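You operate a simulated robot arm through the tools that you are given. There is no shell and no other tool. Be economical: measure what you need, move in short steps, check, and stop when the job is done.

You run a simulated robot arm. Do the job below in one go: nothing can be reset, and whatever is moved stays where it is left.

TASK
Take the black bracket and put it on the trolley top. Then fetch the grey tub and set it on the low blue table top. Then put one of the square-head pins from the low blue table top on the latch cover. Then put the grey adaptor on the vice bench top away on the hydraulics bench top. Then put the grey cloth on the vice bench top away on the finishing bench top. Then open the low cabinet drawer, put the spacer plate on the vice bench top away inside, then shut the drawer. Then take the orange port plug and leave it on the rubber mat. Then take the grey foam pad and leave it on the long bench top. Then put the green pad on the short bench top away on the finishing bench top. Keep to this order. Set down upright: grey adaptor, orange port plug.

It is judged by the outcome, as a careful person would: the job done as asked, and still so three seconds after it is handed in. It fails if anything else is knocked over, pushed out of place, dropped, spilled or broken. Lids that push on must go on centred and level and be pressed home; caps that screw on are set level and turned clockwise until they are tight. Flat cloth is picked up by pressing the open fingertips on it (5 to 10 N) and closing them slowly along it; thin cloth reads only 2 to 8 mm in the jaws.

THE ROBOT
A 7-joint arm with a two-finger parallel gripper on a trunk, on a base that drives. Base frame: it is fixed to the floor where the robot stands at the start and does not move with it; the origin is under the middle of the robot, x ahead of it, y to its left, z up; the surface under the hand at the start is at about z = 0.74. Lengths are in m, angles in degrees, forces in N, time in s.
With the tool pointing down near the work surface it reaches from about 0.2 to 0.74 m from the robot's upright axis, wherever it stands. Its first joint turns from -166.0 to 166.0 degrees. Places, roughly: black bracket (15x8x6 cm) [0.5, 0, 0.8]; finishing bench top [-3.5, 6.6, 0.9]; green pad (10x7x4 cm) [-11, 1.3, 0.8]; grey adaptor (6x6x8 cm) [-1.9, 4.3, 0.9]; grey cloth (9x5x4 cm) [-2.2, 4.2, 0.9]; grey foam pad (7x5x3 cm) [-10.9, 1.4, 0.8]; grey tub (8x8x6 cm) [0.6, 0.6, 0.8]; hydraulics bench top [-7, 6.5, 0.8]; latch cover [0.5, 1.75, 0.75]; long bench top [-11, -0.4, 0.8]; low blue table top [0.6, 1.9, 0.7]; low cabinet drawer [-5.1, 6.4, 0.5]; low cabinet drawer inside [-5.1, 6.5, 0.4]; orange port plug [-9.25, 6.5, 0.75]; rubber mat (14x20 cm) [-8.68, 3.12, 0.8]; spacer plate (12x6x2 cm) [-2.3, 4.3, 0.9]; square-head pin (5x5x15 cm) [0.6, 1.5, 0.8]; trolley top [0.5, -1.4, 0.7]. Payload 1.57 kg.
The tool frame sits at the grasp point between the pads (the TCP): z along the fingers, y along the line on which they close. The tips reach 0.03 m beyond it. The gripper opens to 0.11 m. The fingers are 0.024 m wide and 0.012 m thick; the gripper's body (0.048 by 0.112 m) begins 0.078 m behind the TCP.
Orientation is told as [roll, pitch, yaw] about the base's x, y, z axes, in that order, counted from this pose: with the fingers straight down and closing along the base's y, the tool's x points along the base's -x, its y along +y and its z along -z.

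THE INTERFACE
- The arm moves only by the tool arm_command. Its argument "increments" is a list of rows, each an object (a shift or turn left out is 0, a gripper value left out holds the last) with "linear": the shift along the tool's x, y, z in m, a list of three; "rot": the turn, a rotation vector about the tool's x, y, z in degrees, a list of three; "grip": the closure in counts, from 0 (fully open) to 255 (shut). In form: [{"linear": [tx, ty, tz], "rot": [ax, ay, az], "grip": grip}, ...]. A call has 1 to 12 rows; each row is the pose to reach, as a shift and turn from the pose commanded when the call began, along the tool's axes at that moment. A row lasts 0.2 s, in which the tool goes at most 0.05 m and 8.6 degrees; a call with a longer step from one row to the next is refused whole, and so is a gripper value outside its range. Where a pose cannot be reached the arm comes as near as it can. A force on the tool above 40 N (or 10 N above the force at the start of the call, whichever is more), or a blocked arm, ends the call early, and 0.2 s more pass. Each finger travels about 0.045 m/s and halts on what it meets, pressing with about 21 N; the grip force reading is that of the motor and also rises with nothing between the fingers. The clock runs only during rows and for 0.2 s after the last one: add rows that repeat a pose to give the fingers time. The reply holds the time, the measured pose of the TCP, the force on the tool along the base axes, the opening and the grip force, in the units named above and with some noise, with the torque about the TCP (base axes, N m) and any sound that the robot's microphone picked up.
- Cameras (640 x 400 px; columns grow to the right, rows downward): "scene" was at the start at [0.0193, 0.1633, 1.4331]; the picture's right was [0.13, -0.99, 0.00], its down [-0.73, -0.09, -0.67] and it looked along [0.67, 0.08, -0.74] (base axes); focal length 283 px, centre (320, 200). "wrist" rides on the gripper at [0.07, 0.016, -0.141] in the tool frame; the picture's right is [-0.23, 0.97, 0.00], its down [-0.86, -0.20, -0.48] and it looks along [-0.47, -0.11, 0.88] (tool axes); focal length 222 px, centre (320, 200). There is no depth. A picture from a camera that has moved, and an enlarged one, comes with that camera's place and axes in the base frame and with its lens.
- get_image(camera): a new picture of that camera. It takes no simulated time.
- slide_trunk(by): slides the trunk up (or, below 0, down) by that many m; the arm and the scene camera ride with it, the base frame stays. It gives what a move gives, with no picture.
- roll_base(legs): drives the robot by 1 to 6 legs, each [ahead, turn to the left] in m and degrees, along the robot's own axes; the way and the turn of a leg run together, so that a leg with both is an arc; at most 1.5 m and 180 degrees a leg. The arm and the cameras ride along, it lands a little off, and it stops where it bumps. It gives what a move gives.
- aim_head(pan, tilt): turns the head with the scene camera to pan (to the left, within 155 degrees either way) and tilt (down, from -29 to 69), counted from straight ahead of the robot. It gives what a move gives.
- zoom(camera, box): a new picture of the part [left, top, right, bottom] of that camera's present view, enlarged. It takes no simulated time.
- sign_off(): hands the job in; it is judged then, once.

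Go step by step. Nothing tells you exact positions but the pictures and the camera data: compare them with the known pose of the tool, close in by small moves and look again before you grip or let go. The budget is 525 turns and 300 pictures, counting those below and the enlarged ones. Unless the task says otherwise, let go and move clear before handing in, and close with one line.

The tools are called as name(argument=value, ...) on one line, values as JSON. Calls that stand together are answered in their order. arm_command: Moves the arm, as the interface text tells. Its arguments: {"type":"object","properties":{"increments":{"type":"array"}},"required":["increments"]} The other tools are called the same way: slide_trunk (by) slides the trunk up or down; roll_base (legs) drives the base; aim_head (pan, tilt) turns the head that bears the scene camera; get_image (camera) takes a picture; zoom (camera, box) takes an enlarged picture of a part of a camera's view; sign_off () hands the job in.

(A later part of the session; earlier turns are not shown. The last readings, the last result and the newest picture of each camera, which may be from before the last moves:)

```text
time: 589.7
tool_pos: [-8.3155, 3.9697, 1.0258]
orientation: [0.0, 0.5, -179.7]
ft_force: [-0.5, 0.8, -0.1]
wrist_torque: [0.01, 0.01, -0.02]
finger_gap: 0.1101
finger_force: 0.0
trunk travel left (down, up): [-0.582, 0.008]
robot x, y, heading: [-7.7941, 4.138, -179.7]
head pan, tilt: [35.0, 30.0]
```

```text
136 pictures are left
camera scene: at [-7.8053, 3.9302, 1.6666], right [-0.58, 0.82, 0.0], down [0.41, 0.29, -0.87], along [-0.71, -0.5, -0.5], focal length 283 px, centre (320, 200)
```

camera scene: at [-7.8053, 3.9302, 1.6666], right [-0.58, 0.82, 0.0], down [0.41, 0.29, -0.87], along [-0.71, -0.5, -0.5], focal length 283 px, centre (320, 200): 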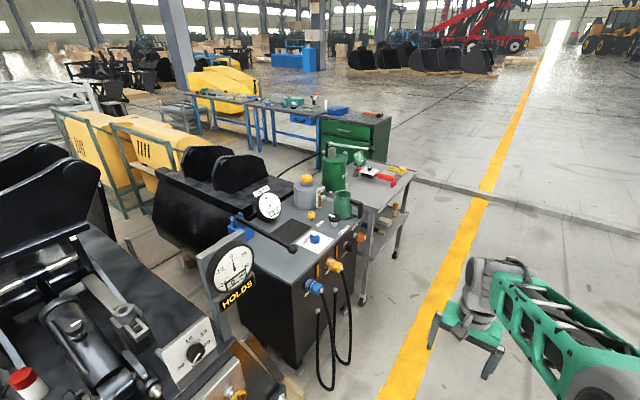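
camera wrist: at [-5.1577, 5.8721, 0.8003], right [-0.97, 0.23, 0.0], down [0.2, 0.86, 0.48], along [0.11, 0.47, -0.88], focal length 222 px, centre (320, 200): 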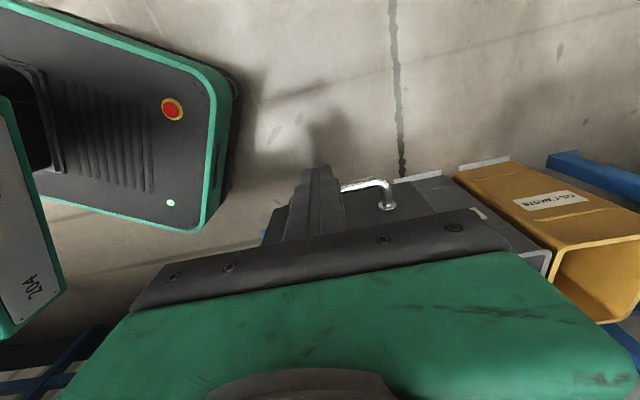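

The rubber mat is the dark square on the black hydraulic cart at (-8.68, 3.12). First the plug at the SEALS AND PLUGS bench; drive there.

roll_base(legs=[[0, -42], [1.5, 0], [0, -48]])

aim_head(pan=10, tilt=32)

get_image(camera="scene")

zoom(camera="scene", box=[180, 100, 420, 250])

```text
time: 601.2
tool_pos: [-9.0756, 5.6393, 1.025]
orientation: [0.2, 0.5, 91.3]
ft_force: [-0.2, 0.4, -0.5]
wrist_torque: [-0.02, 0.03, -0.03]
finger_gap: 0.11
finger_force: 0.0
trunk travel left (down, up): [-0.582, 0.008]
robot x, y, heading: [-8.897, 5.1228, 91.2]
head pan, tilt: [35.0, 30.0]
```

```text
time: 602.1
tool_pos: [-9.0768, 5.6391, 1.0251]
orientation: [0.1, 0.4, 91.2]
ft_force: [-0.2, 0.9, -0.3]
wrist_torque: [0.0, -0.01, 0.0]
finger_gap: 0.11
finger_force: 0.1
trunk travel left (down, up): [-0.582, 0.008]
robot x, y, heading: [-8.8981, 5.1215, 91.4]
head pan, tilt: [10.0, 32.0]
```

```text
135 pictures are left
camera scene: at [-9.0665, 5.1433, 1.6634], right [0.98, 0.2, 0.0], down [0.11, -0.52, -0.85], along [-0.17, 0.83, -0.53], focal length 283 px, centre (320, 200)
```

scene: 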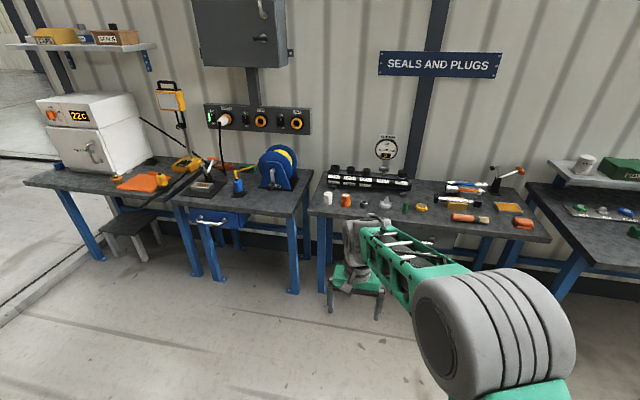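

```text
2.67 times, centred on (300, 175) of scene
camera zoom: at [-9.0665, 5.1433, 1.6634], right [0.98, 0.2, 0.0], down [0.11, -0.52, -0.85], along [-0.17, 0.83, -0.53], focal length 755 px, centre (373, 267)
```

zoom: 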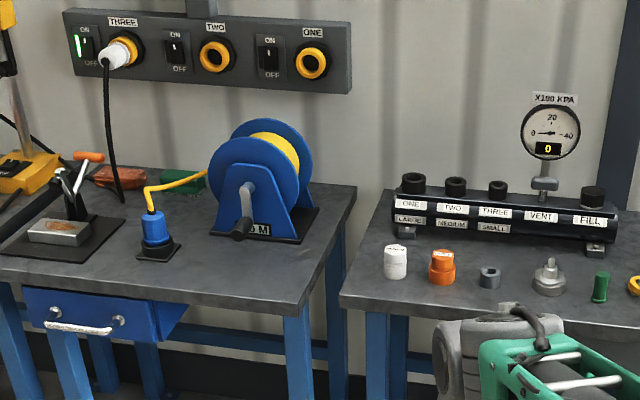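

The orange plug stands at about (-9.19, 6.45) in front of the manifold. Drive closer.

roll_base(legs=[[0, 12], [0.68, 0], [0, -13]])

get_image(camera="wrist")

get_image(camera="scene")

```text
time: 607.4
tool_pos: [-9.2178, 6.2937, 1.0259]
orientation: [0.2, 0.5, 89.9]
ft_force: [-0.3, -0.4, -0.4]
wrist_torque: [0.01, 0.05, -0.02]
finger_gap: 0.1101
finger_force: 0.2
trunk travel left (down, up): [-0.582, 0.008]
robot x, y, heading: [-9.0524, 5.7738, 90.1]
head pan, tilt: [10.0, 32.0]
```

```text
133 pictures are left
camera wrist: at [-9.2347, 6.2257, 1.1662], right [-0.97, 0.23, 0.0], down [0.2, 0.86, 0.47], along [0.11, 0.46, -0.88], focal length 222 px, centre (320, 200)
```

wrist: 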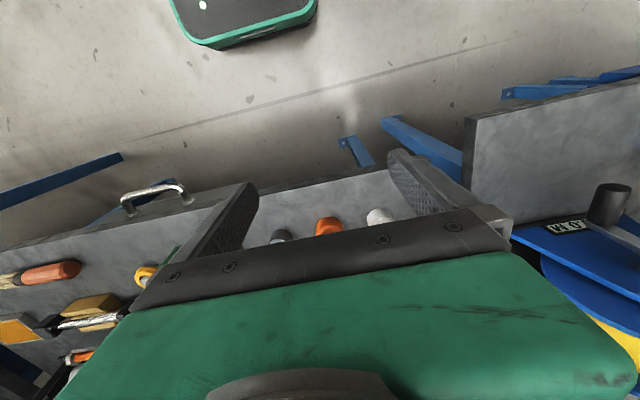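

```text
132 pictures are left
camera scene: at [-9.2199, 5.7987, 1.6635], right [0.98, 0.18, 0.0], down [0.09, -0.52, -0.85], along [-0.15, 0.83, -0.53], focal length 283 px, centre (320, 200)
```

scene: 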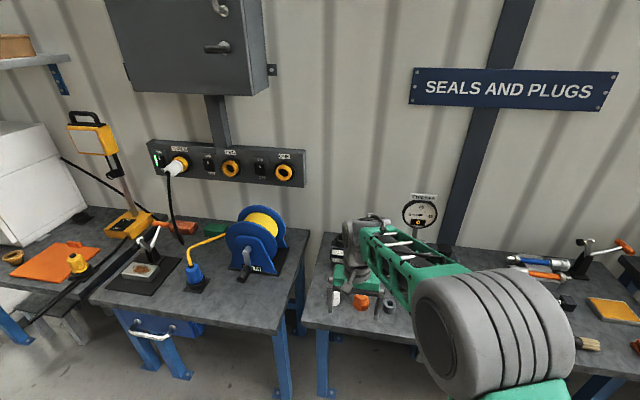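

arm_command(increments=[{"linear": [-0.037, -0.006, 0]}, {"linear": [-0.074, -0.012, 0]}, {"linear": [-0.11, -0.018, 0]}, {"linear": [-0.14, -0.024, 0]}])

get_image(camera="wrist")

zoom(camera="wrist", box=[240, 80, 400, 220])

```text
time: 608.4
tool_pos: [-9.1928, 6.4336, 1.0213]
orientation: [0.1, 0.5, 90.0]
ft_force: [-0.1, 0.1, 0.4]
wrist_torque: [-0.02, 0.0, -0.01]
finger_gap: 0.1098
finger_force: 0.1
trunk travel left (down, up): [-0.582, 0.008]
robot x, y, heading: [-9.0523, 5.7765, 90.2]
head pan, tilt: [10.0, 32.0]
```

```text
131 pictures are left
camera wrist: at [-9.2101, 6.3651, 1.163], right [-0.97, 0.23, 0.0], down [0.2, 0.86, 0.47], along [0.11, 0.46, -0.88], focal length 222 px, centre (320, 200)
```

wrist: 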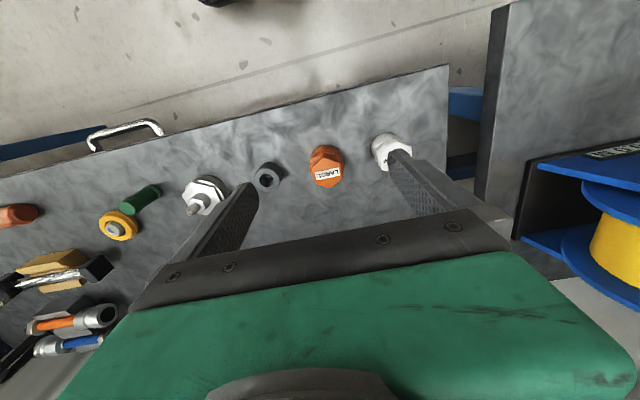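

```text
2.86 times, centred on (320, 150) of wrist
camera zoom: at [-9.2101, 6.3651, 1.163], right [-0.97, 0.23, 0.0], down [0.2, 0.86, 0.47], along [0.11, 0.46, -0.88], focal length 635 px, centre (320, 343)
```

zoom: 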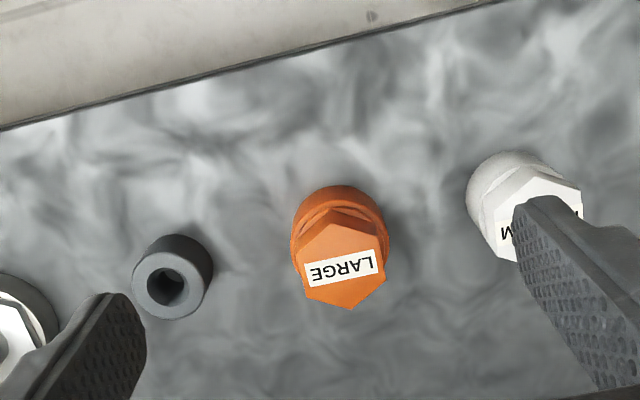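

Plug (LARGE) centre (-9.194, 6.478), neighbours 5 cm off each side. I drive 0.1 m closer, preset a 7 cm opening, and re-centre.

roll_base(legs=[[0.1, 0]])

arm_command(increments=[{"linear": [0.02, 0, 0.02], "grip": 93}, {"linear": [0.05, 0, 0.04]}, {"linear": [0.058, 0, 0.06]}, {"linear": [0.058, 0, 0.06]}])

get_image(camera="wrist")

```text
time: 609.5
tool_pos: [-9.1923, 6.5329, 1.0206]
orientation: [0.1, 0.5, 89.9]
ft_force: [-0.2, 0.5, 1.3]
wrist_torque: [-0.05, 0.02, 0.05]
finger_gap: 0.1101
finger_force: 0.0
trunk travel left (down, up): [-0.582, 0.008]
robot x, y, heading: [-9.0515, 5.8711, 90.1]
head pan, tilt: [10.0, 32.0]
```

```text
time: 610.5
tool_pos: [-9.1918, 6.4748, 0.9613]
orientation: [0.2, 0.4, 89.8]
ft_force: [-0.1, 0.5, -0.1]
wrist_torque: [-0.02, -0.03, 0.05]
finger_gap: 0.0698
finger_force: 0.1
trunk travel left (down, up): [-0.582, 0.008]
robot x, y, heading: [-9.0491, 5.867, 89.9]
head pan, tilt: [10.0, 32.0]
```

```text
129 pictures are left
camera wrist: at [-9.2099, 6.4055, 1.1027], right [-0.97, 0.23, 0.0], down [0.2, 0.86, 0.47], along [0.11, 0.46, -0.88], focal length 222 px, centre (320, 200)
```

wrist: 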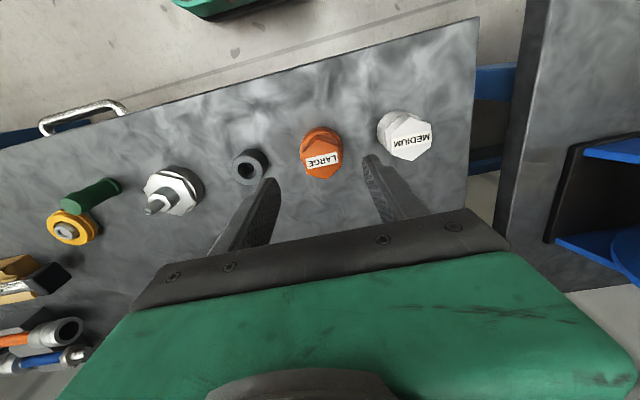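

arm_command(increments=[{"linear": [-0.012, 0, 0.03]}, {"linear": [-0.012, 0, 0.06]}, {"linear": [-0.012, 0, 0.085]}])

get_image(camera="wrist")

```text
time: 611.3
tool_pos: [-9.1924, 6.4847, 0.8753]
orientation: [0.1, 0.4, 89.8]
ft_force: [-0.3, -1.0, 0.6]
wrist_torque: [0.03, 0.0, 0.03]
finger_gap: 0.0701
finger_force: 0.1
trunk travel left (down, up): [-0.582, 0.008]
robot x, y, heading: [-9.0494, 5.8701, 89.9]
head pan, tilt: [10.0, 32.0]
```

```text
128 pictures are left
camera wrist: at [-9.2089, 6.4161, 1.0167], right [-0.97, 0.23, 0.0], down [0.2, 0.86, 0.47], along [0.11, 0.46, -0.88], focal length 222 px, centre (320, 200)
```

wrist: 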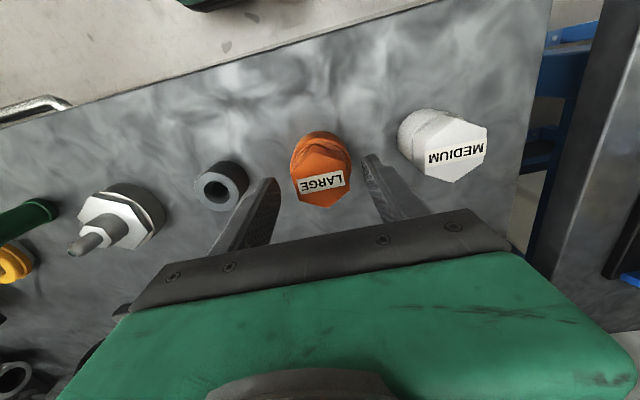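

arm_command(increments=[{"linear": [0, 0, 0.01]}, {"linear": [0, 0, 0.02]}, {"linear": [0, 0, 0.03]}])

get_image(camera="wrist")

```text
time: 612.1
tool_pos: [-9.193, 6.4852, 0.8467]
orientation: [0.2, 0.4, 89.8]
ft_force: [-0.1, -0.6, -0.3]
wrist_torque: [-0.01, -0.01, 0.01]
finger_gap: 0.0698
finger_force: 0.0
trunk travel left (down, up): [-0.582, 0.008]
robot x, y, heading: [-9.0526, 5.8691, 89.9]
head pan, tilt: [10.0, 32.0]
```

```text
127 pictures are left
camera wrist: at [-9.2094, 6.4154, 0.9874], right [-0.97, 0.23, 0.0], down [0.2, 0.86, 0.47], along [0.11, 0.46, -0.88], focal length 222 px, centre (320, 200)
```

wrist: 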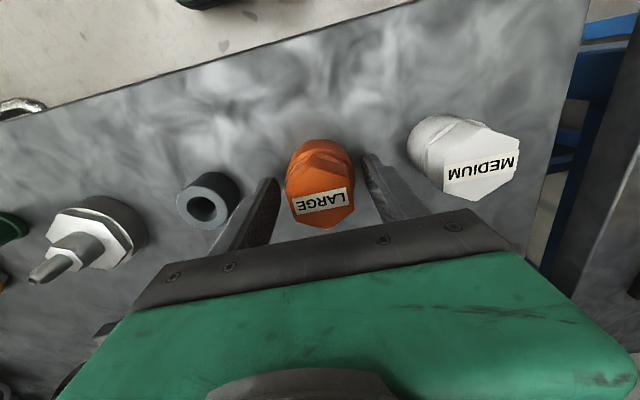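

arm_command(increments=[{"linear": [0, 0, 0.006]}, {"linear": [0, 0, 0.012]}, {"linear": [0, 0, 0.018]}])

```text
time: 612.9
tool_pos: [-9.1935, 6.4846, 0.8303]
orientation: [0.2, 0.5, 89.7]
ft_force: [0.2, -3.4, 9.4]
wrist_torque: [-0.02, -0.43, -0.13]
finger_gap: 0.07
finger_force: 0.3
trunk travel left (down, up): [-0.582, 0.008]
robot x, y, heading: [-9.0539, 5.8752, 90.0]
head pan, tilt: [10.0, 32.0]
```

Fingertips just touch the bench (0.80). Raise 6 mm and close.

arm_command(increments=[{"linear": [0, 0, -0.007]}, {"linear": [0, 0, -0.007], "grip": 120}, {"linear": [0, 0, -0.007], "grip": 150}, {"linear": [0, 0, -0.007], "grip": 180}, {"linear": [0, 0, -0.007], "grip": 200}, {"linear": [0, 0, -0.007], "grip": 200}])

arm_command(increments=[{"linear": [0, 0, -0.01]}, {"linear": [0, 0, -0.05]}, {"linear": [0, 0, -0.09]}, {"linear": [0, 0, -0.13]}, {"linear": [0, 0, -0.17]}])

get_image(camera="wrist")

```text
time: 614.3
tool_pos: [-9.1917, 6.4848, 0.8356]
orientation: [0.2, 0.6, 89.9]
ft_force: [-1.2, -1.3, -1.6]
wrist_torque: [-0.02, -0.59, 0.09]
finger_gap: 0.0547
finger_force: 44.1
trunk travel left (down, up): [-0.582, 0.008]
robot x, y, heading: [-9.0509, 5.8737, 89.8]
head pan, tilt: [10.0, 32.0]
```

```text
time: 614.7
tool_pos: [-9.1942, 6.4843, 0.8364]
orientation: [0.0, 0.9, 89.8]
ft_force: [-5.4, 15.7, -25.5]
wrist_torque: [1.62, -0.12, -0.19]
finger_gap: 0.0551
finger_force: 44.7
trunk travel left (down, up): [-0.582, 0.008]
robot x, y, heading: [-9.05, 5.8735, 90.0]
head pan, tilt: [10.0, 32.0]
stopped in row 2: the force on the tool passed its limit at 55 N (the readings are from after the stop); the commanded pose is now the measured one
```

```text
126 pictures are left
camera wrist: at [-9.2102, 6.4169, 0.9767], right [-0.97, 0.23, 0.0], down [0.2, 0.86, 0.47], along [0.11, 0.45, -0.89], focal length 222 px, centre (320, 200)
```

wrist: 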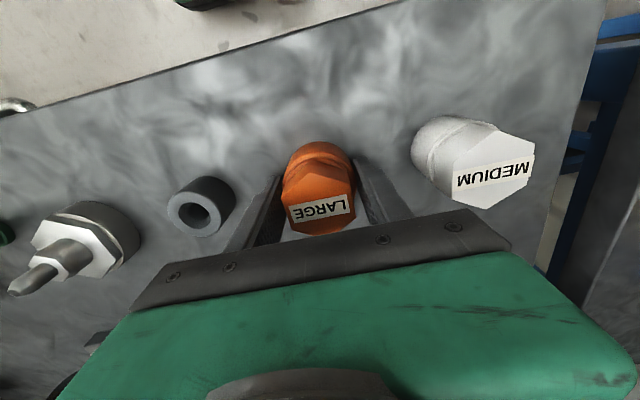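

The plug resisted lifting (55 N). I release and inspect closely.

arm_command(increments=[{"grip": 150}, {"grip": 93}, {"grip": 93}])

arm_command(increments=[{"linear": [0, 0, -0.03]}, {"linear": [0, 0, -0.06]}, {"linear": [0, 0, -0.09]}])

zoom(camera="wrist", box=[220, 90, 460, 240])

aim_head(pan=5, tilt=45)

get_image(camera="scene")

```text
time: 615.5
tool_pos: [-9.1928, 6.4831, 0.8388]
orientation: [0.1, 0.9, 89.8]
ft_force: [0.3, -0.1, 0.4]
wrist_torque: [-0.01, -0.01, -0.01]
finger_gap: 0.0696
finger_force: 0.0
trunk travel left (down, up): [-0.582, 0.008]
robot x, y, heading: [-9.0455, 5.8724, 89.9]
head pan, tilt: [10.0, 32.0]
```

```text
time: 616.3
tool_pos: [-9.1919, 6.4845, 0.9297]
orientation: [-0.1, 0.8, 89.9]
ft_force: [0.0, -0.5, 0.4]
wrist_torque: [0.01, 0.0, -0.01]
finger_gap: 0.0699
finger_force: 0.0
trunk travel left (down, up): [-0.582, 0.008]
robot x, y, heading: [-9.0486, 5.8728, 89.9]
head pan, tilt: [10.0, 32.0]
```

```text
2.67 times, centred on (340, 165) of wrist
camera zoom: at [-9.209, 6.4165, 1.0708], right [-0.97, 0.23, 0.0], down [0.2, 0.86, 0.46], along [0.11, 0.45, -0.89], focal length 592 px, centre (267, 293)
```

zoom: 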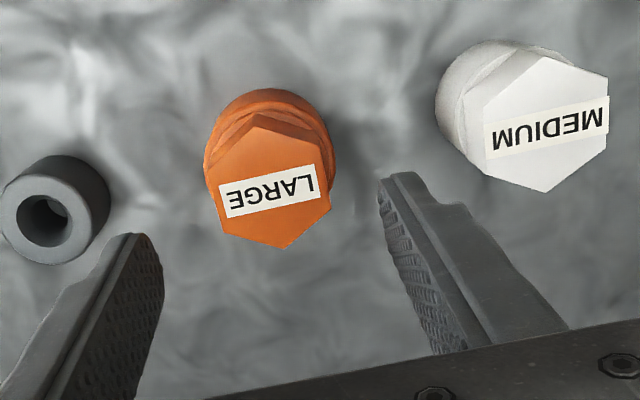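

```text
time: 617.1
tool_pos: [-9.1925, 6.4855, 0.9296]
orientation: [0.1, 0.9, 89.9]
ft_force: [0.0, 0.2, 0.2]
wrist_torque: [0.02, -0.03, -0.01]
finger_gap: 0.07
finger_force: 0.1
trunk travel left (down, up): [-0.582, 0.008]
robot x, y, heading: [-9.0522, 5.8673, 90.0]
head pan, tilt: [5.0, 45.0]
```

```text
124 pictures are left
camera scene: at [-9.2119, 5.8913, 1.644], right [1.0, 0.09, 0.0], down [0.06, -0.7, -0.71], along [-0.06, 0.7, -0.71], focal length 283 px, centre (320, 200)
```

scene: 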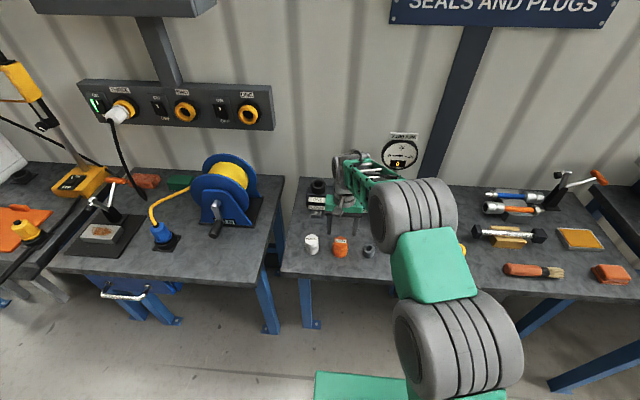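

The plug didn't shift. I'll grip only its hex head across the flats (they face ±x), then test lift and twist gently.

arm_command(increments=[{"linear": [0, 0, 0.03]}, {"linear": [0, 0, 0.06]}, {"linear": [0, 0, 0.073]}, {"linear": [0, 0, 0.073], "grip": 130}, {"linear": [0, 0, 0.073], "grip": 170}, {"linear": [0, 0, 0.073], "grip": 200}, {"linear": [0, 0, 0.073], "grip": 220}, {"linear": [0, 0, 0.073], "grip": 220}])

arm_command(increments=[{"linear": [0, 0, -0.001]}, {"linear": [0, 0, -0.002]}, {"linear": [0, 0, -0.003]}])

get_image(camera="wrist")

```text
time: 618.9
tool_pos: [-9.1925, 6.4823, 0.8577]
orientation: [0.1, 0.9, 90.0]
ft_force: [-15.9, 0.6, -4.1]
wrist_torque: [0.26, 0.76, 0.27]
finger_gap: 0.055
finger_force: 44.8
trunk travel left (down, up): [-0.582, 0.008]
robot x, y, heading: [-9.0478, 5.8716, 90.1]
head pan, tilt: [5.0, 45.0]
```

```text
time: 619.7
tool_pos: [-9.193, 6.4842, 0.857]
orientation: [0.0, 1.2, 89.9]
ft_force: [-15.4, 7.5, -22.9]
wrist_torque: [0.92, 0.79, 0.43]
finger_gap: 0.0549
finger_force: 45.7
trunk travel left (down, up): [-0.582, 0.008]
robot x, y, heading: [-9.0512, 5.8755, 90.1]
head pan, tilt: [5.0, 45.0]
```

```text
123 pictures are left
camera wrist: at [-9.2103, 6.416, 0.998], right [-0.97, 0.23, -0.01], down [0.2, 0.86, 0.46], along [0.11, 0.45, -0.89], focal length 222 px, centre (320, 200)
```

wrist: 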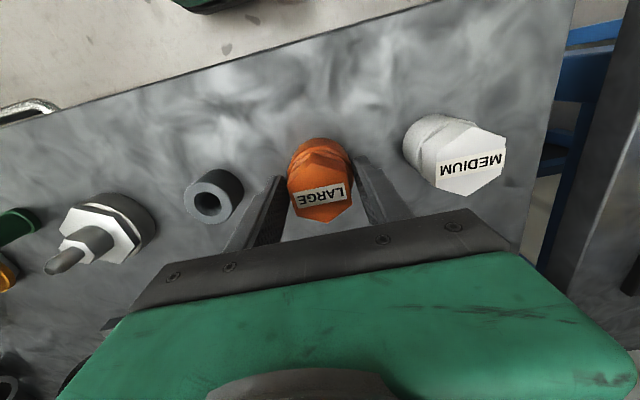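

It is held firmly, so it's probably threaded. I re-centre and try a counter-clockwise twist while watching the torque.

arm_command(increments=[{"linear": [0, 0.001, 0.002]}, {"linear": [0, 0.002, 0.003]}, {"linear": [0, 0.002, 0.003], "rot": [0, 0, -2]}, {"linear": [0, 0.002, 0.003], "rot": [0, 0, -4]}, {"linear": [0, 0.002, 0.003], "rot": [0, 0, -6]}])

get_image(camera="wrist")

```text
time: 620.9
tool_pos: [-9.1921, 6.4819, 0.8562]
orientation: [0.0, 0.9, 95.7]
ft_force: [5.9, 1.9, -0.1]
wrist_torque: [0.02, -0.62, -1.4]
finger_gap: 0.0546
finger_force: 45.1
trunk travel left (down, up): [-0.582, 0.008]
robot x, y, heading: [-9.0546, 5.8694, 89.7]
head pan, tilt: [5.0, 45.0]
```

```text
122 pictures are left
camera wrist: at [-9.2029, 6.4136, 0.9978], right [-0.99, 0.13, 0.0], down [0.11, 0.88, 0.47], along [0.06, 0.46, -0.89], focal length 222 px, centre (320, 200)
```

wrist: 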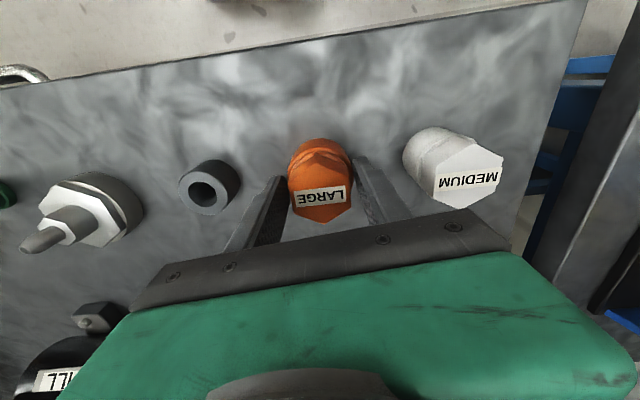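

arm_command(increments=[{"rot": [0, 0, -5]}, {"rot": [0, 0, -10]}, {"rot": [0, 0, -15]}, {"rot": [0, 0, -20]}])

zoom(camera="wrist", box=[220, 90, 460, 240])

```text
time: 621.9
tool_pos: [-9.1922, 6.4822, 0.8561]
orientation: [0.4, 0.8, 115.8]
ft_force: [22.7, -3.0, 4.3]
wrist_torque: [-0.07, -0.86, -1.7]
finger_gap: 0.0551
finger_force: 45.3
trunk travel left (down, up): [-0.582, 0.008]
robot x, y, heading: [-9.0498, 5.869, 89.9]
head pan, tilt: [5.0, 45.0]
```

```text
2.67 times, centred on (340, 165) of wrist
camera zoom: at [-9.1768, 6.4135, 0.9969], right [-0.98, -0.22, 0.0], down [-0.19, 0.86, 0.47], along [-0.11, 0.45, -0.89], focal length 592 px, centre (267, 293)
```

zoom: 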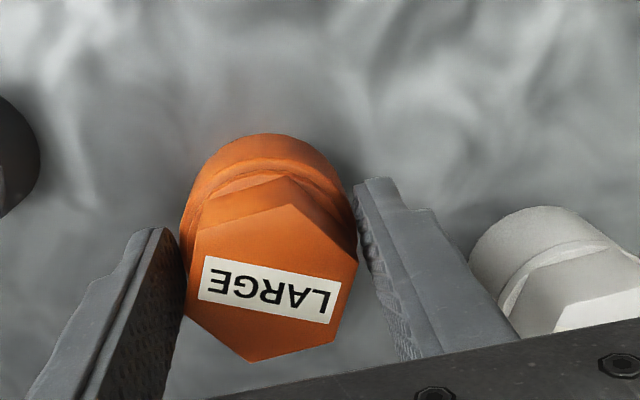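

The grip slipped round the flange; the plug didn't turn. I go back to the hex flats and grip higher, only on the hex.

arm_command(increments=[{"grip": 150}, {"grip": 100}, {"linear": [0, 0, -0.012], "grip": 100}, {"linear": [0, 0, -0.012], "rot": [0, 0, 8]}, {"linear": [0, 0, -0.012], "rot": [0, 0, 16]}, {"linear": [0, 0, -0.012], "rot": [0, 0, 24]}])

zoom(camera="wrist", box=[220, 90, 460, 240])

```text
time: 623.3
tool_pos: [-9.1949, 6.482, 0.8668]
orientation: [0.1, 0.8, 91.7]
ft_force: [-0.2, 0.2, -0.5]
wrist_torque: [-0.02, 0.0, -0.02]
finger_gap: 0.0669
finger_force: 0.1
trunk travel left (down, up): [-0.582, 0.008]
robot x, y, heading: [-9.0491, 5.8704, 89.8]
head pan, tilt: [5.0, 45.0]
```

```text
2.67 times, centred on (340, 165) of wrist
camera zoom: at [-9.2095, 6.4139, 1.0087], right [-0.98, 0.2, 0.0], down [0.17, 0.87, 0.47], along [0.09, 0.46, -0.89], focal length 592 px, centre (267, 293)
```

zoom: 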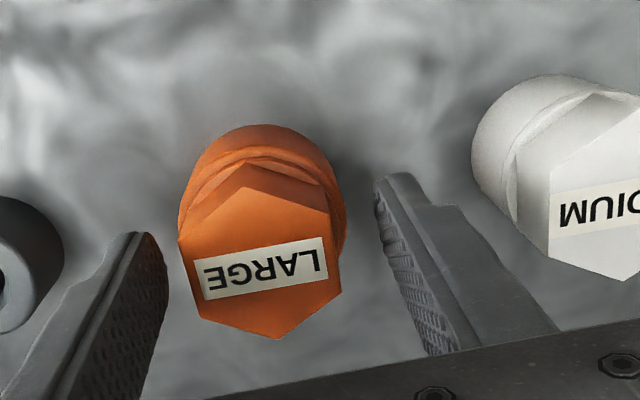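

Close on the hex now (expect ~4.4 cm).

arm_command(increments=[{"linear": [0, -0.001, 0], "grip": 140}, {"linear": [0, -0.001, 0], "grip": 180}, {"linear": [0, -0.001, 0], "grip": 220}, {"linear": [0, -0.001, 0], "grip": 220}, {"linear": [0, -0.001, 0], "grip": 220}])

zoom(camera="wrist", box=[220, 90, 460, 240])

```text
time: 624.5
tool_pos: [-9.1932, 6.4819, 0.8676]
orientation: [0.1, 0.9, 91.8]
ft_force: [0.1, 0.2, 0.8]
wrist_torque: [0.01, -0.06, 0.02]
finger_gap: 0.0482
finger_force: 21.1
trunk travel left (down, up): [-0.582, 0.008]
robot x, y, heading: [-9.0496, 5.8712, 90.0]
head pan, tilt: [5.0, 45.0]
```

```text
2.67 times, centred on (340, 165) of wrist
camera zoom: at [-9.2082, 6.4138, 1.0085], right [-0.98, 0.2, 0.0], down [0.17, 0.87, 0.47], along [0.09, 0.46, -0.89], focal length 592 px, centre (267, 293)
```

zoom: 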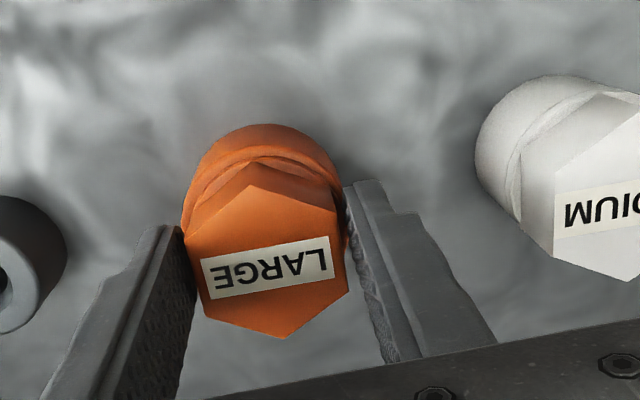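

arm_command(increments=[{"linear": [0, 0, -0.002]}, {"linear": [0, 0, -0.004]}, {"linear": [0, 0, -0.006]}])

zoom(camera="wrist", box=[220, 90, 460, 240])

```text
time: 625.3
tool_pos: [-9.1936, 6.4822, 0.8723]
orientation: [0.0, 0.9, 91.9]
ft_force: [1.3, -1.3, -2.6]
wrist_torque: [-0.08, -0.03, 0.03]
finger_gap: 0.0484
finger_force: 20.8
trunk travel left (down, up): [-0.582, 0.008]
robot x, y, heading: [-9.048, 5.8728, 90.2]
head pan, tilt: [5.0, 45.0]
```

```text
2.67 times, centred on (340, 165) of wrist
camera zoom: at [-9.2082, 6.4145, 1.0144], right [-0.98, 0.2, 0.0], down [0.17, 0.87, 0.46], along [0.09, 0.46, -0.89], focal length 592 px, centre (267, 293)
```

zoom: 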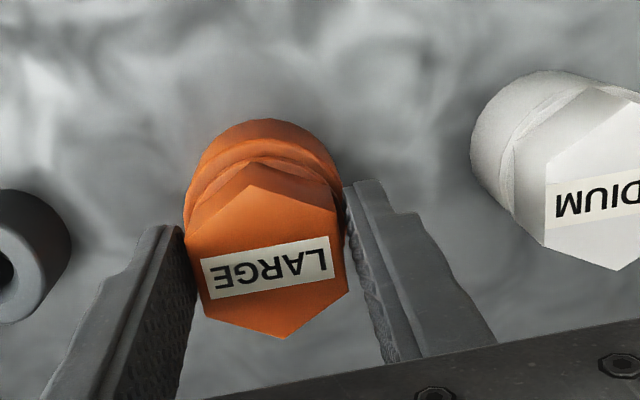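

Now the hex plug is rising out of its fixed orange seat (only ~2 N). Continue lifting.

arm_command(increments=[{"linear": [0, 0, -0.01]}, {"linear": [0, 0, -0.025]}, {"linear": [0, 0, -0.04]}, {"linear": [0, 0, -0.06]}])

get_image(camera="wrist")

zoom(camera="wrist", box=[220, 90, 460, 240])

```text
time: 626.3
tool_pos: [-9.1933, 6.4847, 0.9325]
orientation: [0.1, 0.9, 91.9]
ft_force: [0.0, 0.0, -0.9]
wrist_torque: [0.03, 0.0, -0.01]
finger_gap: 0.0481
finger_force: 20.9
trunk travel left (down, up): [-0.582, 0.008]
robot x, y, heading: [-9.0507, 5.8712, 90.0]
head pan, tilt: [5.0, 45.0]
```

```text
117 pictures are left
camera wrist: at [-9.2082, 6.4161, 1.0744], right [-0.98, 0.2, 0.0], down [0.17, 0.87, 0.46], along [0.09, 0.46, -0.89], focal length 222 px, centre (320, 200)
```

wrist: 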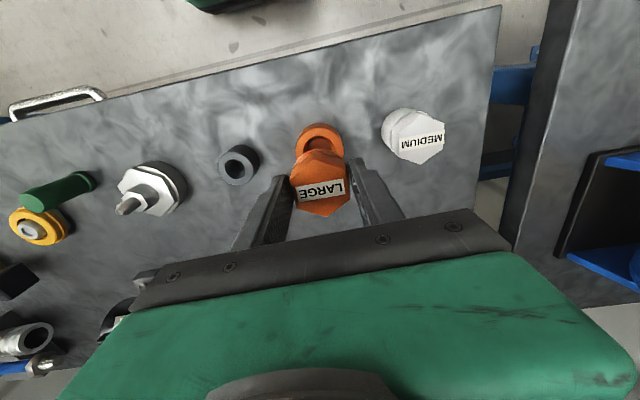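

```text
2.67 times, centred on (340, 165) of wrist
camera zoom: at [-9.2082, 6.4161, 1.0744], right [-0.98, 0.2, 0.0], down [0.17, 0.87, 0.46], along [0.09, 0.46, -0.89], focal length 592 px, centre (267, 293)
```

zoom: 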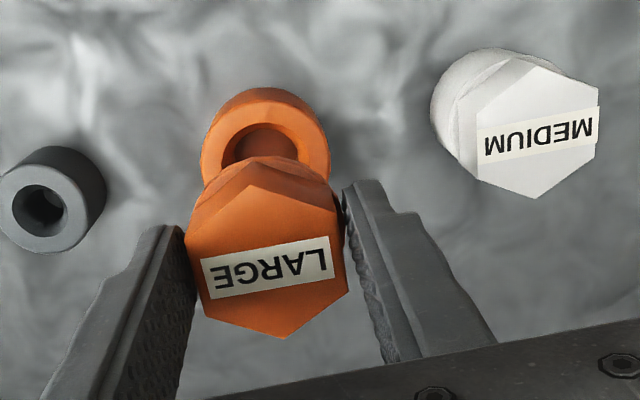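

The plug is free (hex head with stem). Raise it and drive to the black cart with the mat.

arm_command(increments=[{"linear": [0.03, 0, -0.03]}, {"linear": [0.06, 0, -0.06]}, {"linear": [0.09, 0, -0.09]}])

roll_base(legs=[[-0.7, 0], [0, -161], [0.95, 0], [0, -19]])

aim_head(pan=10, tilt=40)

get_image(camera="scene")

get_image(camera="wrist")

```text
time: 627.1
tool_pos: [-9.1907, 6.3957, 1.0253]
orientation: [0.1, 0.8, 91.9]
ft_force: [-0.7, 0.6, -1.4]
wrist_torque: [-0.03, -0.01, 0.02]
finger_gap: 0.0484
finger_force: 21.0
trunk travel left (down, up): [-0.582, 0.008]
robot x, y, heading: [-9.0468, 5.8737, 90.0]
head pan, tilt: [5.0, 45.0]
```

```text
time: 643.1
tool_pos: [-8.5926, 3.7386, 1.0252]
orientation: [0.1, 1.0, -87.6]
ft_force: [0.0, -0.1, -1.2]
wrist_torque: [0.04, -0.04, 0.01]
finger_gap: 0.0482
finger_force: 21.1
trunk travel left (down, up): [-0.582, 0.008]
robot x, y, heading: [-8.7369, 4.2644, -89.5]
head pan, tilt: [5.0, 45.0]
```

```text
time: 643.8
tool_pos: [-8.5923, 3.7375, 1.0247]
orientation: [0.2, 1.0, -87.5]
ft_force: [1.0, 0.2, -1.3]
wrist_torque: [0.02, 0.03, -0.02]
finger_gap: 0.0481
finger_force: 21.0
trunk travel left (down, up): [-0.582, 0.008]
robot x, y, heading: [-8.7378, 4.2617, -89.3]
head pan, tilt: [10.0, 40.0]
```

```text
115 pictures are left
camera scene: at [-8.5668, 4.2379, 1.6512], right [-0.98, -0.18, 0.0], down [-0.12, 0.63, -0.77], along [0.14, -0.75, -0.64], focal length 283 px, centre (320, 200)
```

scene: 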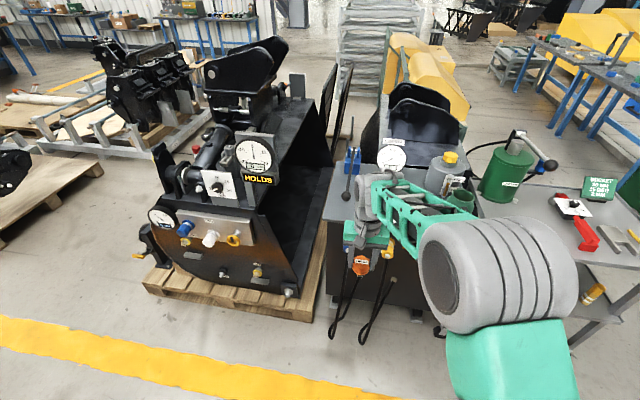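

```text
114 pictures are left
camera wrist: at [-8.5796, 3.8059, 1.1662], right [0.98, -0.19, 0.0], down [-0.16, -0.87, 0.47], along [-0.09, -0.46, -0.89], focal length 222 px, centre (320, 200)
```

wrist: 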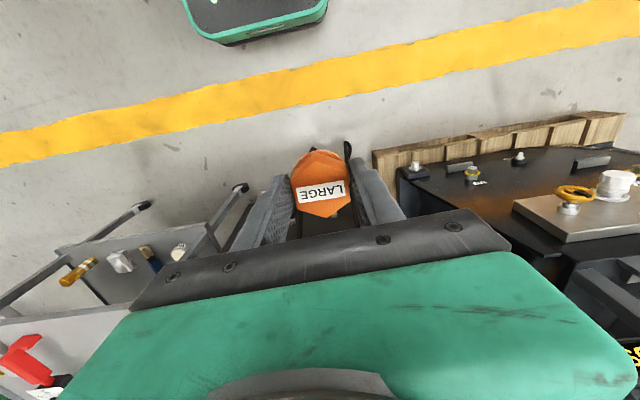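

roll_base(legs=[[0, 45]])

aim_head(pan=-50, tilt=45)

get_image(camera="scene")

zoom(camera="scene", box=[220, 110, 460, 290])

```text
time: 646.3
tool_pos: [-8.2642, 3.9957, 1.0236]
orientation: [0.1, 0.9, -42.4]
ft_force: [-0.5, -0.7, -2.0]
wrist_torque: [-0.01, -0.03, 0.0]
finger_gap: 0.0482
finger_force: 21.2
trunk travel left (down, up): [-0.582, 0.008]
robot x, y, heading: [-8.7351, 4.2617, -44.4]
head pan, tilt: [10.0, 40.0]
```

```text
time: 647.6
tool_pos: [-8.2627, 3.9963, 1.0251]
orientation: [0.1, 0.9, -42.4]
ft_force: [-0.4, -0.2, -1.8]
wrist_torque: [0.01, 0.04, 0.01]
finger_gap: 0.0482
finger_force: 20.9
trunk travel left (down, up): [-0.582, 0.008]
robot x, y, heading: [-8.7334, 4.2633, -44.3]
head pan, tilt: [-50.0, 45.0]
```

```text
113 pictures are left
camera scene: at [-8.6772, 4.3317, 1.644], right [-1.0, 0.07, 0.0], down [0.05, 0.71, -0.71], along [-0.05, -0.71, -0.71], focal length 283 px, centre (320, 200)
```

scene: 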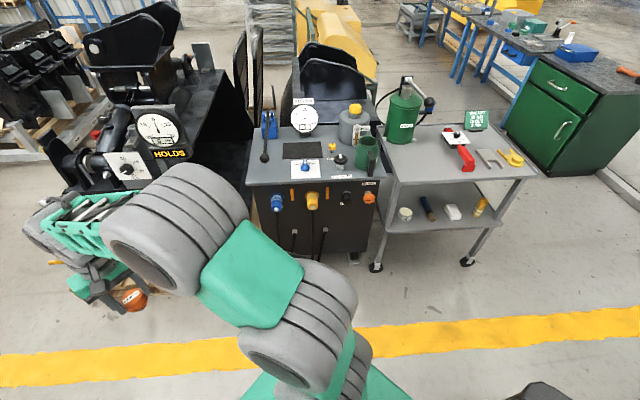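

```text
2.22 times, centred on (340, 200) of scene
camera zoom: at [-8.6772, 4.3317, 1.644], right [-1.0, 0.07, 0.0], down [0.05, 0.71, -0.71], along [-0.05, -0.71, -0.71], focal length 629 px, centre (276, 200)
```

zoom: 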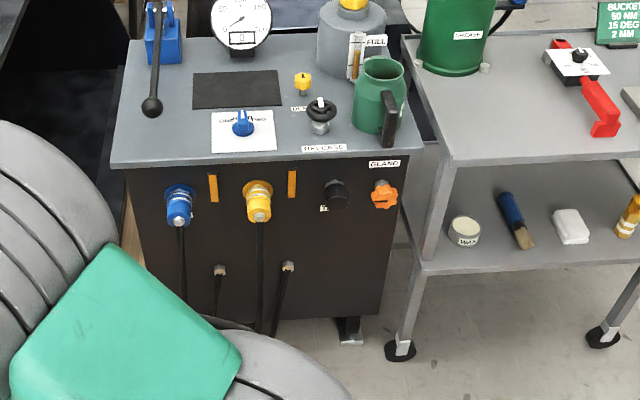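

Mat spans x −8.77…−8.57, y 3.05–3.19. I line up facing it; plug to be set near (-8.67, 3.135).

roll_base(legs=[[0, -45.5], [0.42, 0]])

get_image(camera="wrist")

```text
time: 652.3
tool_pos: [-8.6035, 3.3045, 1.0254]
orientation: [0.2, 0.9, -88.6]
ft_force: [-0.6, -1.0, -1.5]
wrist_torque: [0.03, -0.02, -0.01]
finger_gap: 0.0482
finger_force: 20.8
trunk travel left (down, up): [-0.582, 0.008]
robot x, y, heading: [-8.7387, 3.8257, -90.7]
head pan, tilt: [-50.0, 45.0]
```

```text
111 pictures are left
camera wrist: at [-8.5894, 3.3711, 1.1661], right [0.98, -0.2, 0.0], down [-0.18, -0.87, 0.46], along [-0.1, -0.45, -0.89], focal length 222 px, centre (320, 200)
```

wrist: 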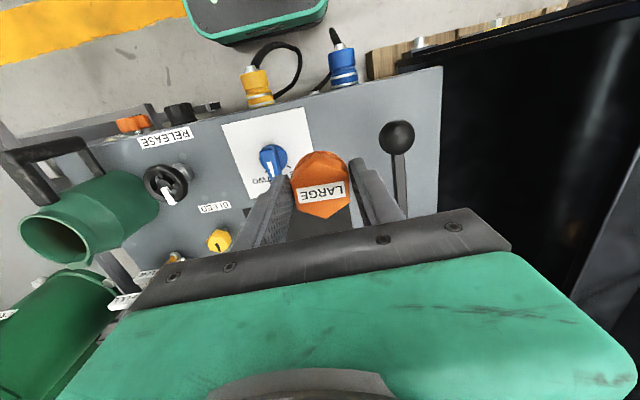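

arm_command(increments=[{"linear": [0, -0.035, 0]}, {"linear": [0, -0.068, 0]}, {"linear": [-0.04, -0.07, 0]}, {"linear": [-0.08, -0.07, 0]}, {"linear": [-0.12, -0.07, 0]}, {"linear": [-0.15, -0.07, 0]}])

get_image(camera="wrist")

aim_head(pan=15, tilt=50)

get_image(camera="scene")

```text
time: 653.7
tool_pos: [-8.6697, 3.1509, 1.0218]
orientation: [0.2, 1.0, -88.6]
ft_force: [0.3, -0.4, -2.0]
wrist_torque: [0.02, 0.01, 0.0]
finger_gap: 0.0483
finger_force: 20.7
trunk travel left (down, up): [-0.582, 0.008]
robot x, y, heading: [-8.7415, 3.8264, -90.4]
head pan, tilt: [-50.0, 45.0]
```

```text
110 pictures are left
camera wrist: at [-8.656, 3.2193, 1.1627], right [0.98, -0.2, 0.0], down [-0.18, -0.87, 0.46], along [-0.1, -0.45, -0.89], focal length 222 px, centre (320, 200)
```

wrist: 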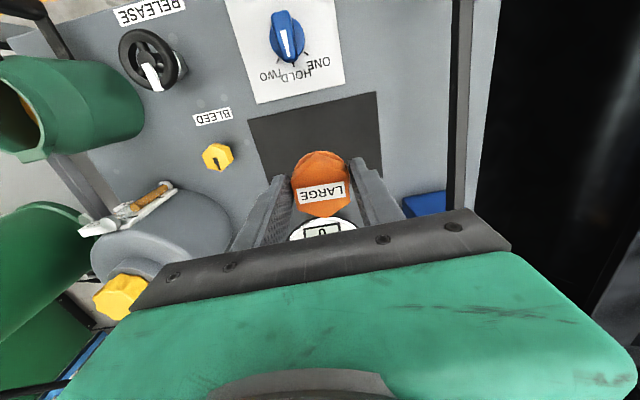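

```text
time: 655.1
tool_pos: [-8.6691, 3.1525, 1.0235]
orientation: [0.0, 0.9, -88.6]
ft_force: [-0.9, -0.6, -0.4]
wrist_torque: [0.05, 0.0, -0.02]
finger_gap: 0.048
finger_force: 20.8
trunk travel left (down, up): [-0.582, 0.008]
robot x, y, heading: [-8.7412, 3.8327, -90.7]
head pan, tilt: [15.0, 50.0]
```

```text
109 pictures are left
camera scene: at [-8.5643, 3.8123, 1.6371], right [-0.97, -0.25, 0.0], down [-0.19, 0.74, -0.64], along [0.16, -0.62, -0.77], focal length 283 px, centre (320, 200)
```

scene: 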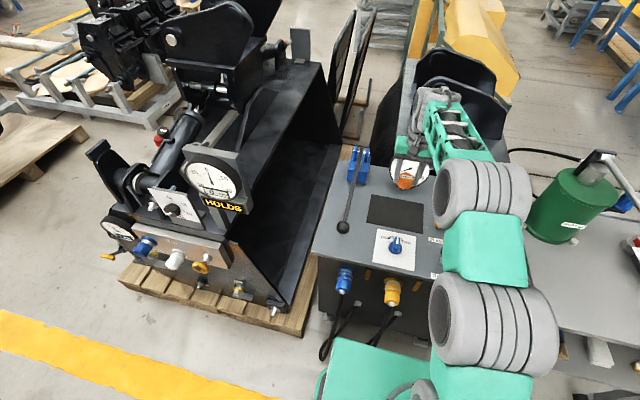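

Over the mat. Nudge 2 cm further in and lower.

arm_command(increments=[{"linear": [-0.018, 0, 0]}])

slide_trunk(by=-0.12)

get_image(camera="wrist")

zoom(camera="scene", box=[330, 100, 490, 220])

```text
time: 655.5
tool_pos: [-8.6693, 3.133, 1.0216]
orientation: [0.2, 0.9, -88.6]
ft_force: [-0.3, 0.2, 0.5]
wrist_torque: [-0.02, 0.0, 0.0]
finger_gap: 0.048
finger_force: 20.9
trunk travel left (down, up): [-0.582, 0.008]
robot x, y, heading: [-8.7391, 3.8279, -90.7]
head pan, tilt: [15.0, 50.0]
```

```text
time: 657.0
tool_pos: [-8.6706, 3.1342, 0.9011]
orientation: [0.2, 0.9, -88.6]
ft_force: [-0.3, 0.7, -0.1]
wrist_torque: [-0.01, 0.02, 0.01]
finger_gap: 0.0481
finger_force: 20.9
trunk travel left (down, up): [-0.462, 0.128]
robot x, y, heading: [-8.7375, 3.8293, -90.4]
head pan, tilt: [15.0, 50.0]
```

```text
108 pictures are left
camera wrist: at [-8.6558, 3.2019, 1.0432], right [0.98, -0.2, 0.0], down [-0.18, -0.87, 0.47], along [-0.1, -0.46, -0.89], focal length 222 px, centre (320, 200)
```

wrist: 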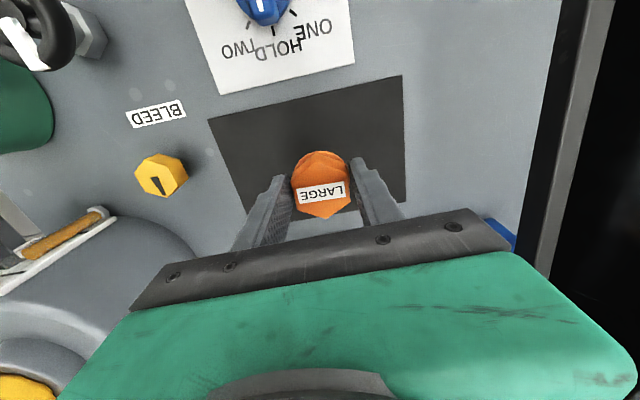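

```text
3.33 times, centred on (410, 160) of scene
camera zoom: at [-8.5643, 3.8125, 1.5171], right [-0.97, -0.25, 0.0], down [-0.19, 0.74, -0.64], along [0.16, -0.62, -0.77], focal length 944 px, centre (20, 333)
```

zoom: 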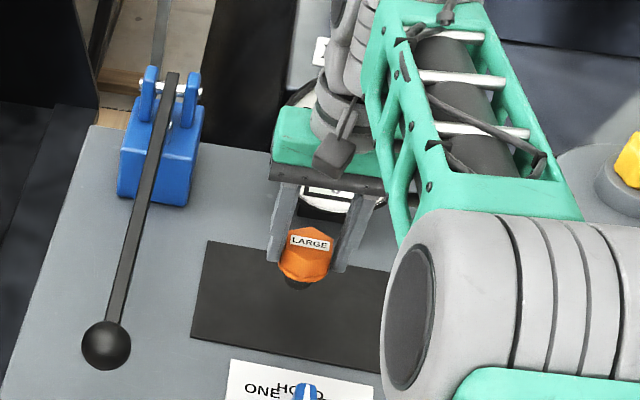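

arm_command(increments=[{"linear": [0, 0, 0.008]}, {"linear": [0, 0, 0.016]}, {"linear": [0, 0, 0.024]}, {"linear": [0, 0, 0.03]}])

zoom(camera="scene", box=[350, 120, 470, 210])

```text
time: 658.0
tool_pos: [-8.6699, 3.1347, 0.8717]
orientation: [0.1, 0.9, -88.6]
ft_force: [-0.4, 0.9, -0.9]
wrist_torque: [0.02, -0.01, 0.02]
finger_gap: 0.0482
finger_force: 21.6
trunk travel left (down, up): [-0.462, 0.128]
robot x, y, heading: [-8.7403, 3.8293, -90.6]
head pan, tilt: [15.0, 50.0]
```

```text
4.44 times, centred on (410, 165) of scene
camera zoom: at [-8.5643, 3.8124, 1.5171], right [-0.97, -0.25, 0.0], down [-0.19, 0.74, -0.64], along [0.16, -0.62, -0.77], focal length 1259 px, centre (-80, 356)
```

zoom: 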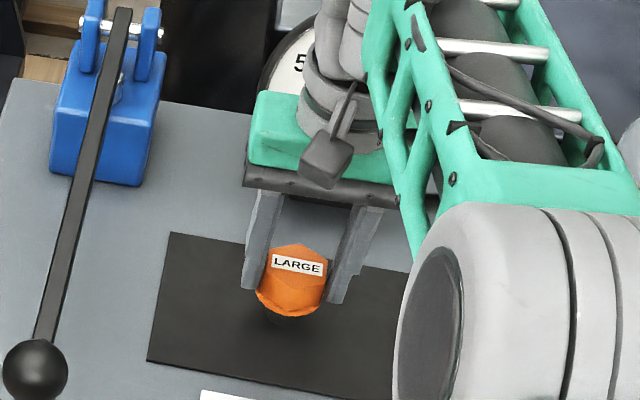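

arm_command(increments=[{"linear": [0, 0, 0.003]}, {"linear": [0, 0, 0.006]}, {"linear": [0, 0, 0.009]}, {"linear": [0, 0, 0.012]}])

```text
time: 659.0
tool_pos: [-8.67, 3.1347, 0.863]
orientation: [0.1, 0.5, -88.6]
ft_force: [-0.9, 1.1, 14.7]
wrist_torque: [0.03, 0.24, -0.02]
finger_gap: 0.0483
finger_force: 21.1
trunk travel left (down, up): [-0.462, 0.128]
robot x, y, heading: [-8.7365, 3.8291, -90.3]
head pan, tilt: [15.0, 50.0]
```

Contact. Ease and open carefully.

arm_command(increments=[{"linear": [0, 0, -0.003]}, {"linear": [0, 0, -0.003], "grip": 130}, {"linear": [0, 0, -0.003], "grip": 110}, {"linear": [0, 0, -0.003], "grip": 80}, {"linear": [0, 0, -0.003], "grip": 80}])

get_image(camera="wrist")

zoom(camera="scene", box=[350, 120, 470, 210])

```text
time: 660.2
tool_pos: [-8.6697, 3.1342, 0.8643]
orientation: [0.1, 0.9, -88.5]
ft_force: [0.3, 0.4, 0.4]
wrist_torque: [-0.01, 0.02, 0.0]
finger_gap: 0.0756
finger_force: 0.1
trunk travel left (down, up): [-0.462, 0.128]
robot x, y, heading: [-8.7381, 3.8314, -90.4]
head pan, tilt: [15.0, 50.0]
```

```text
105 pictures are left
camera wrist: at [-8.656, 3.202, 1.0046], right [0.98, -0.2, 0.0], down [-0.18, -0.87, 0.47], along [-0.1, -0.46, -0.89], focal length 222 px, centre (320, 200)
```

wrist: 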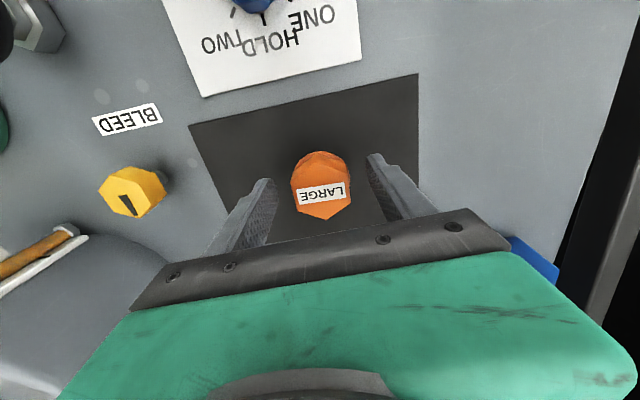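

```text
4.44 times, centred on (410, 165) of scene
camera zoom: at [-8.5643, 3.8125, 1.5171], right [-0.97, -0.25, 0.0], down [-0.19, 0.74, -0.64], along [0.16, -0.62, -0.77], focal length 1259 px, centre (-80, 356)
```

zoom: 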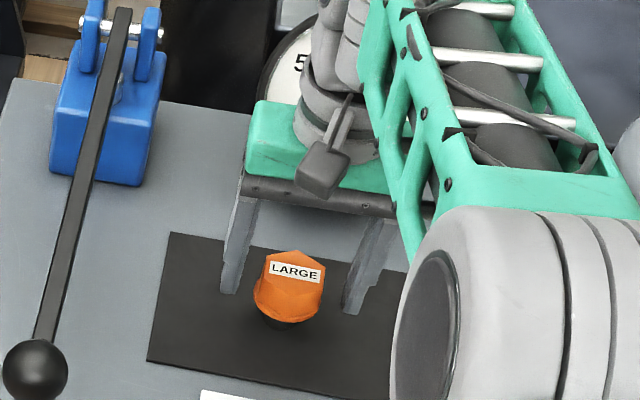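

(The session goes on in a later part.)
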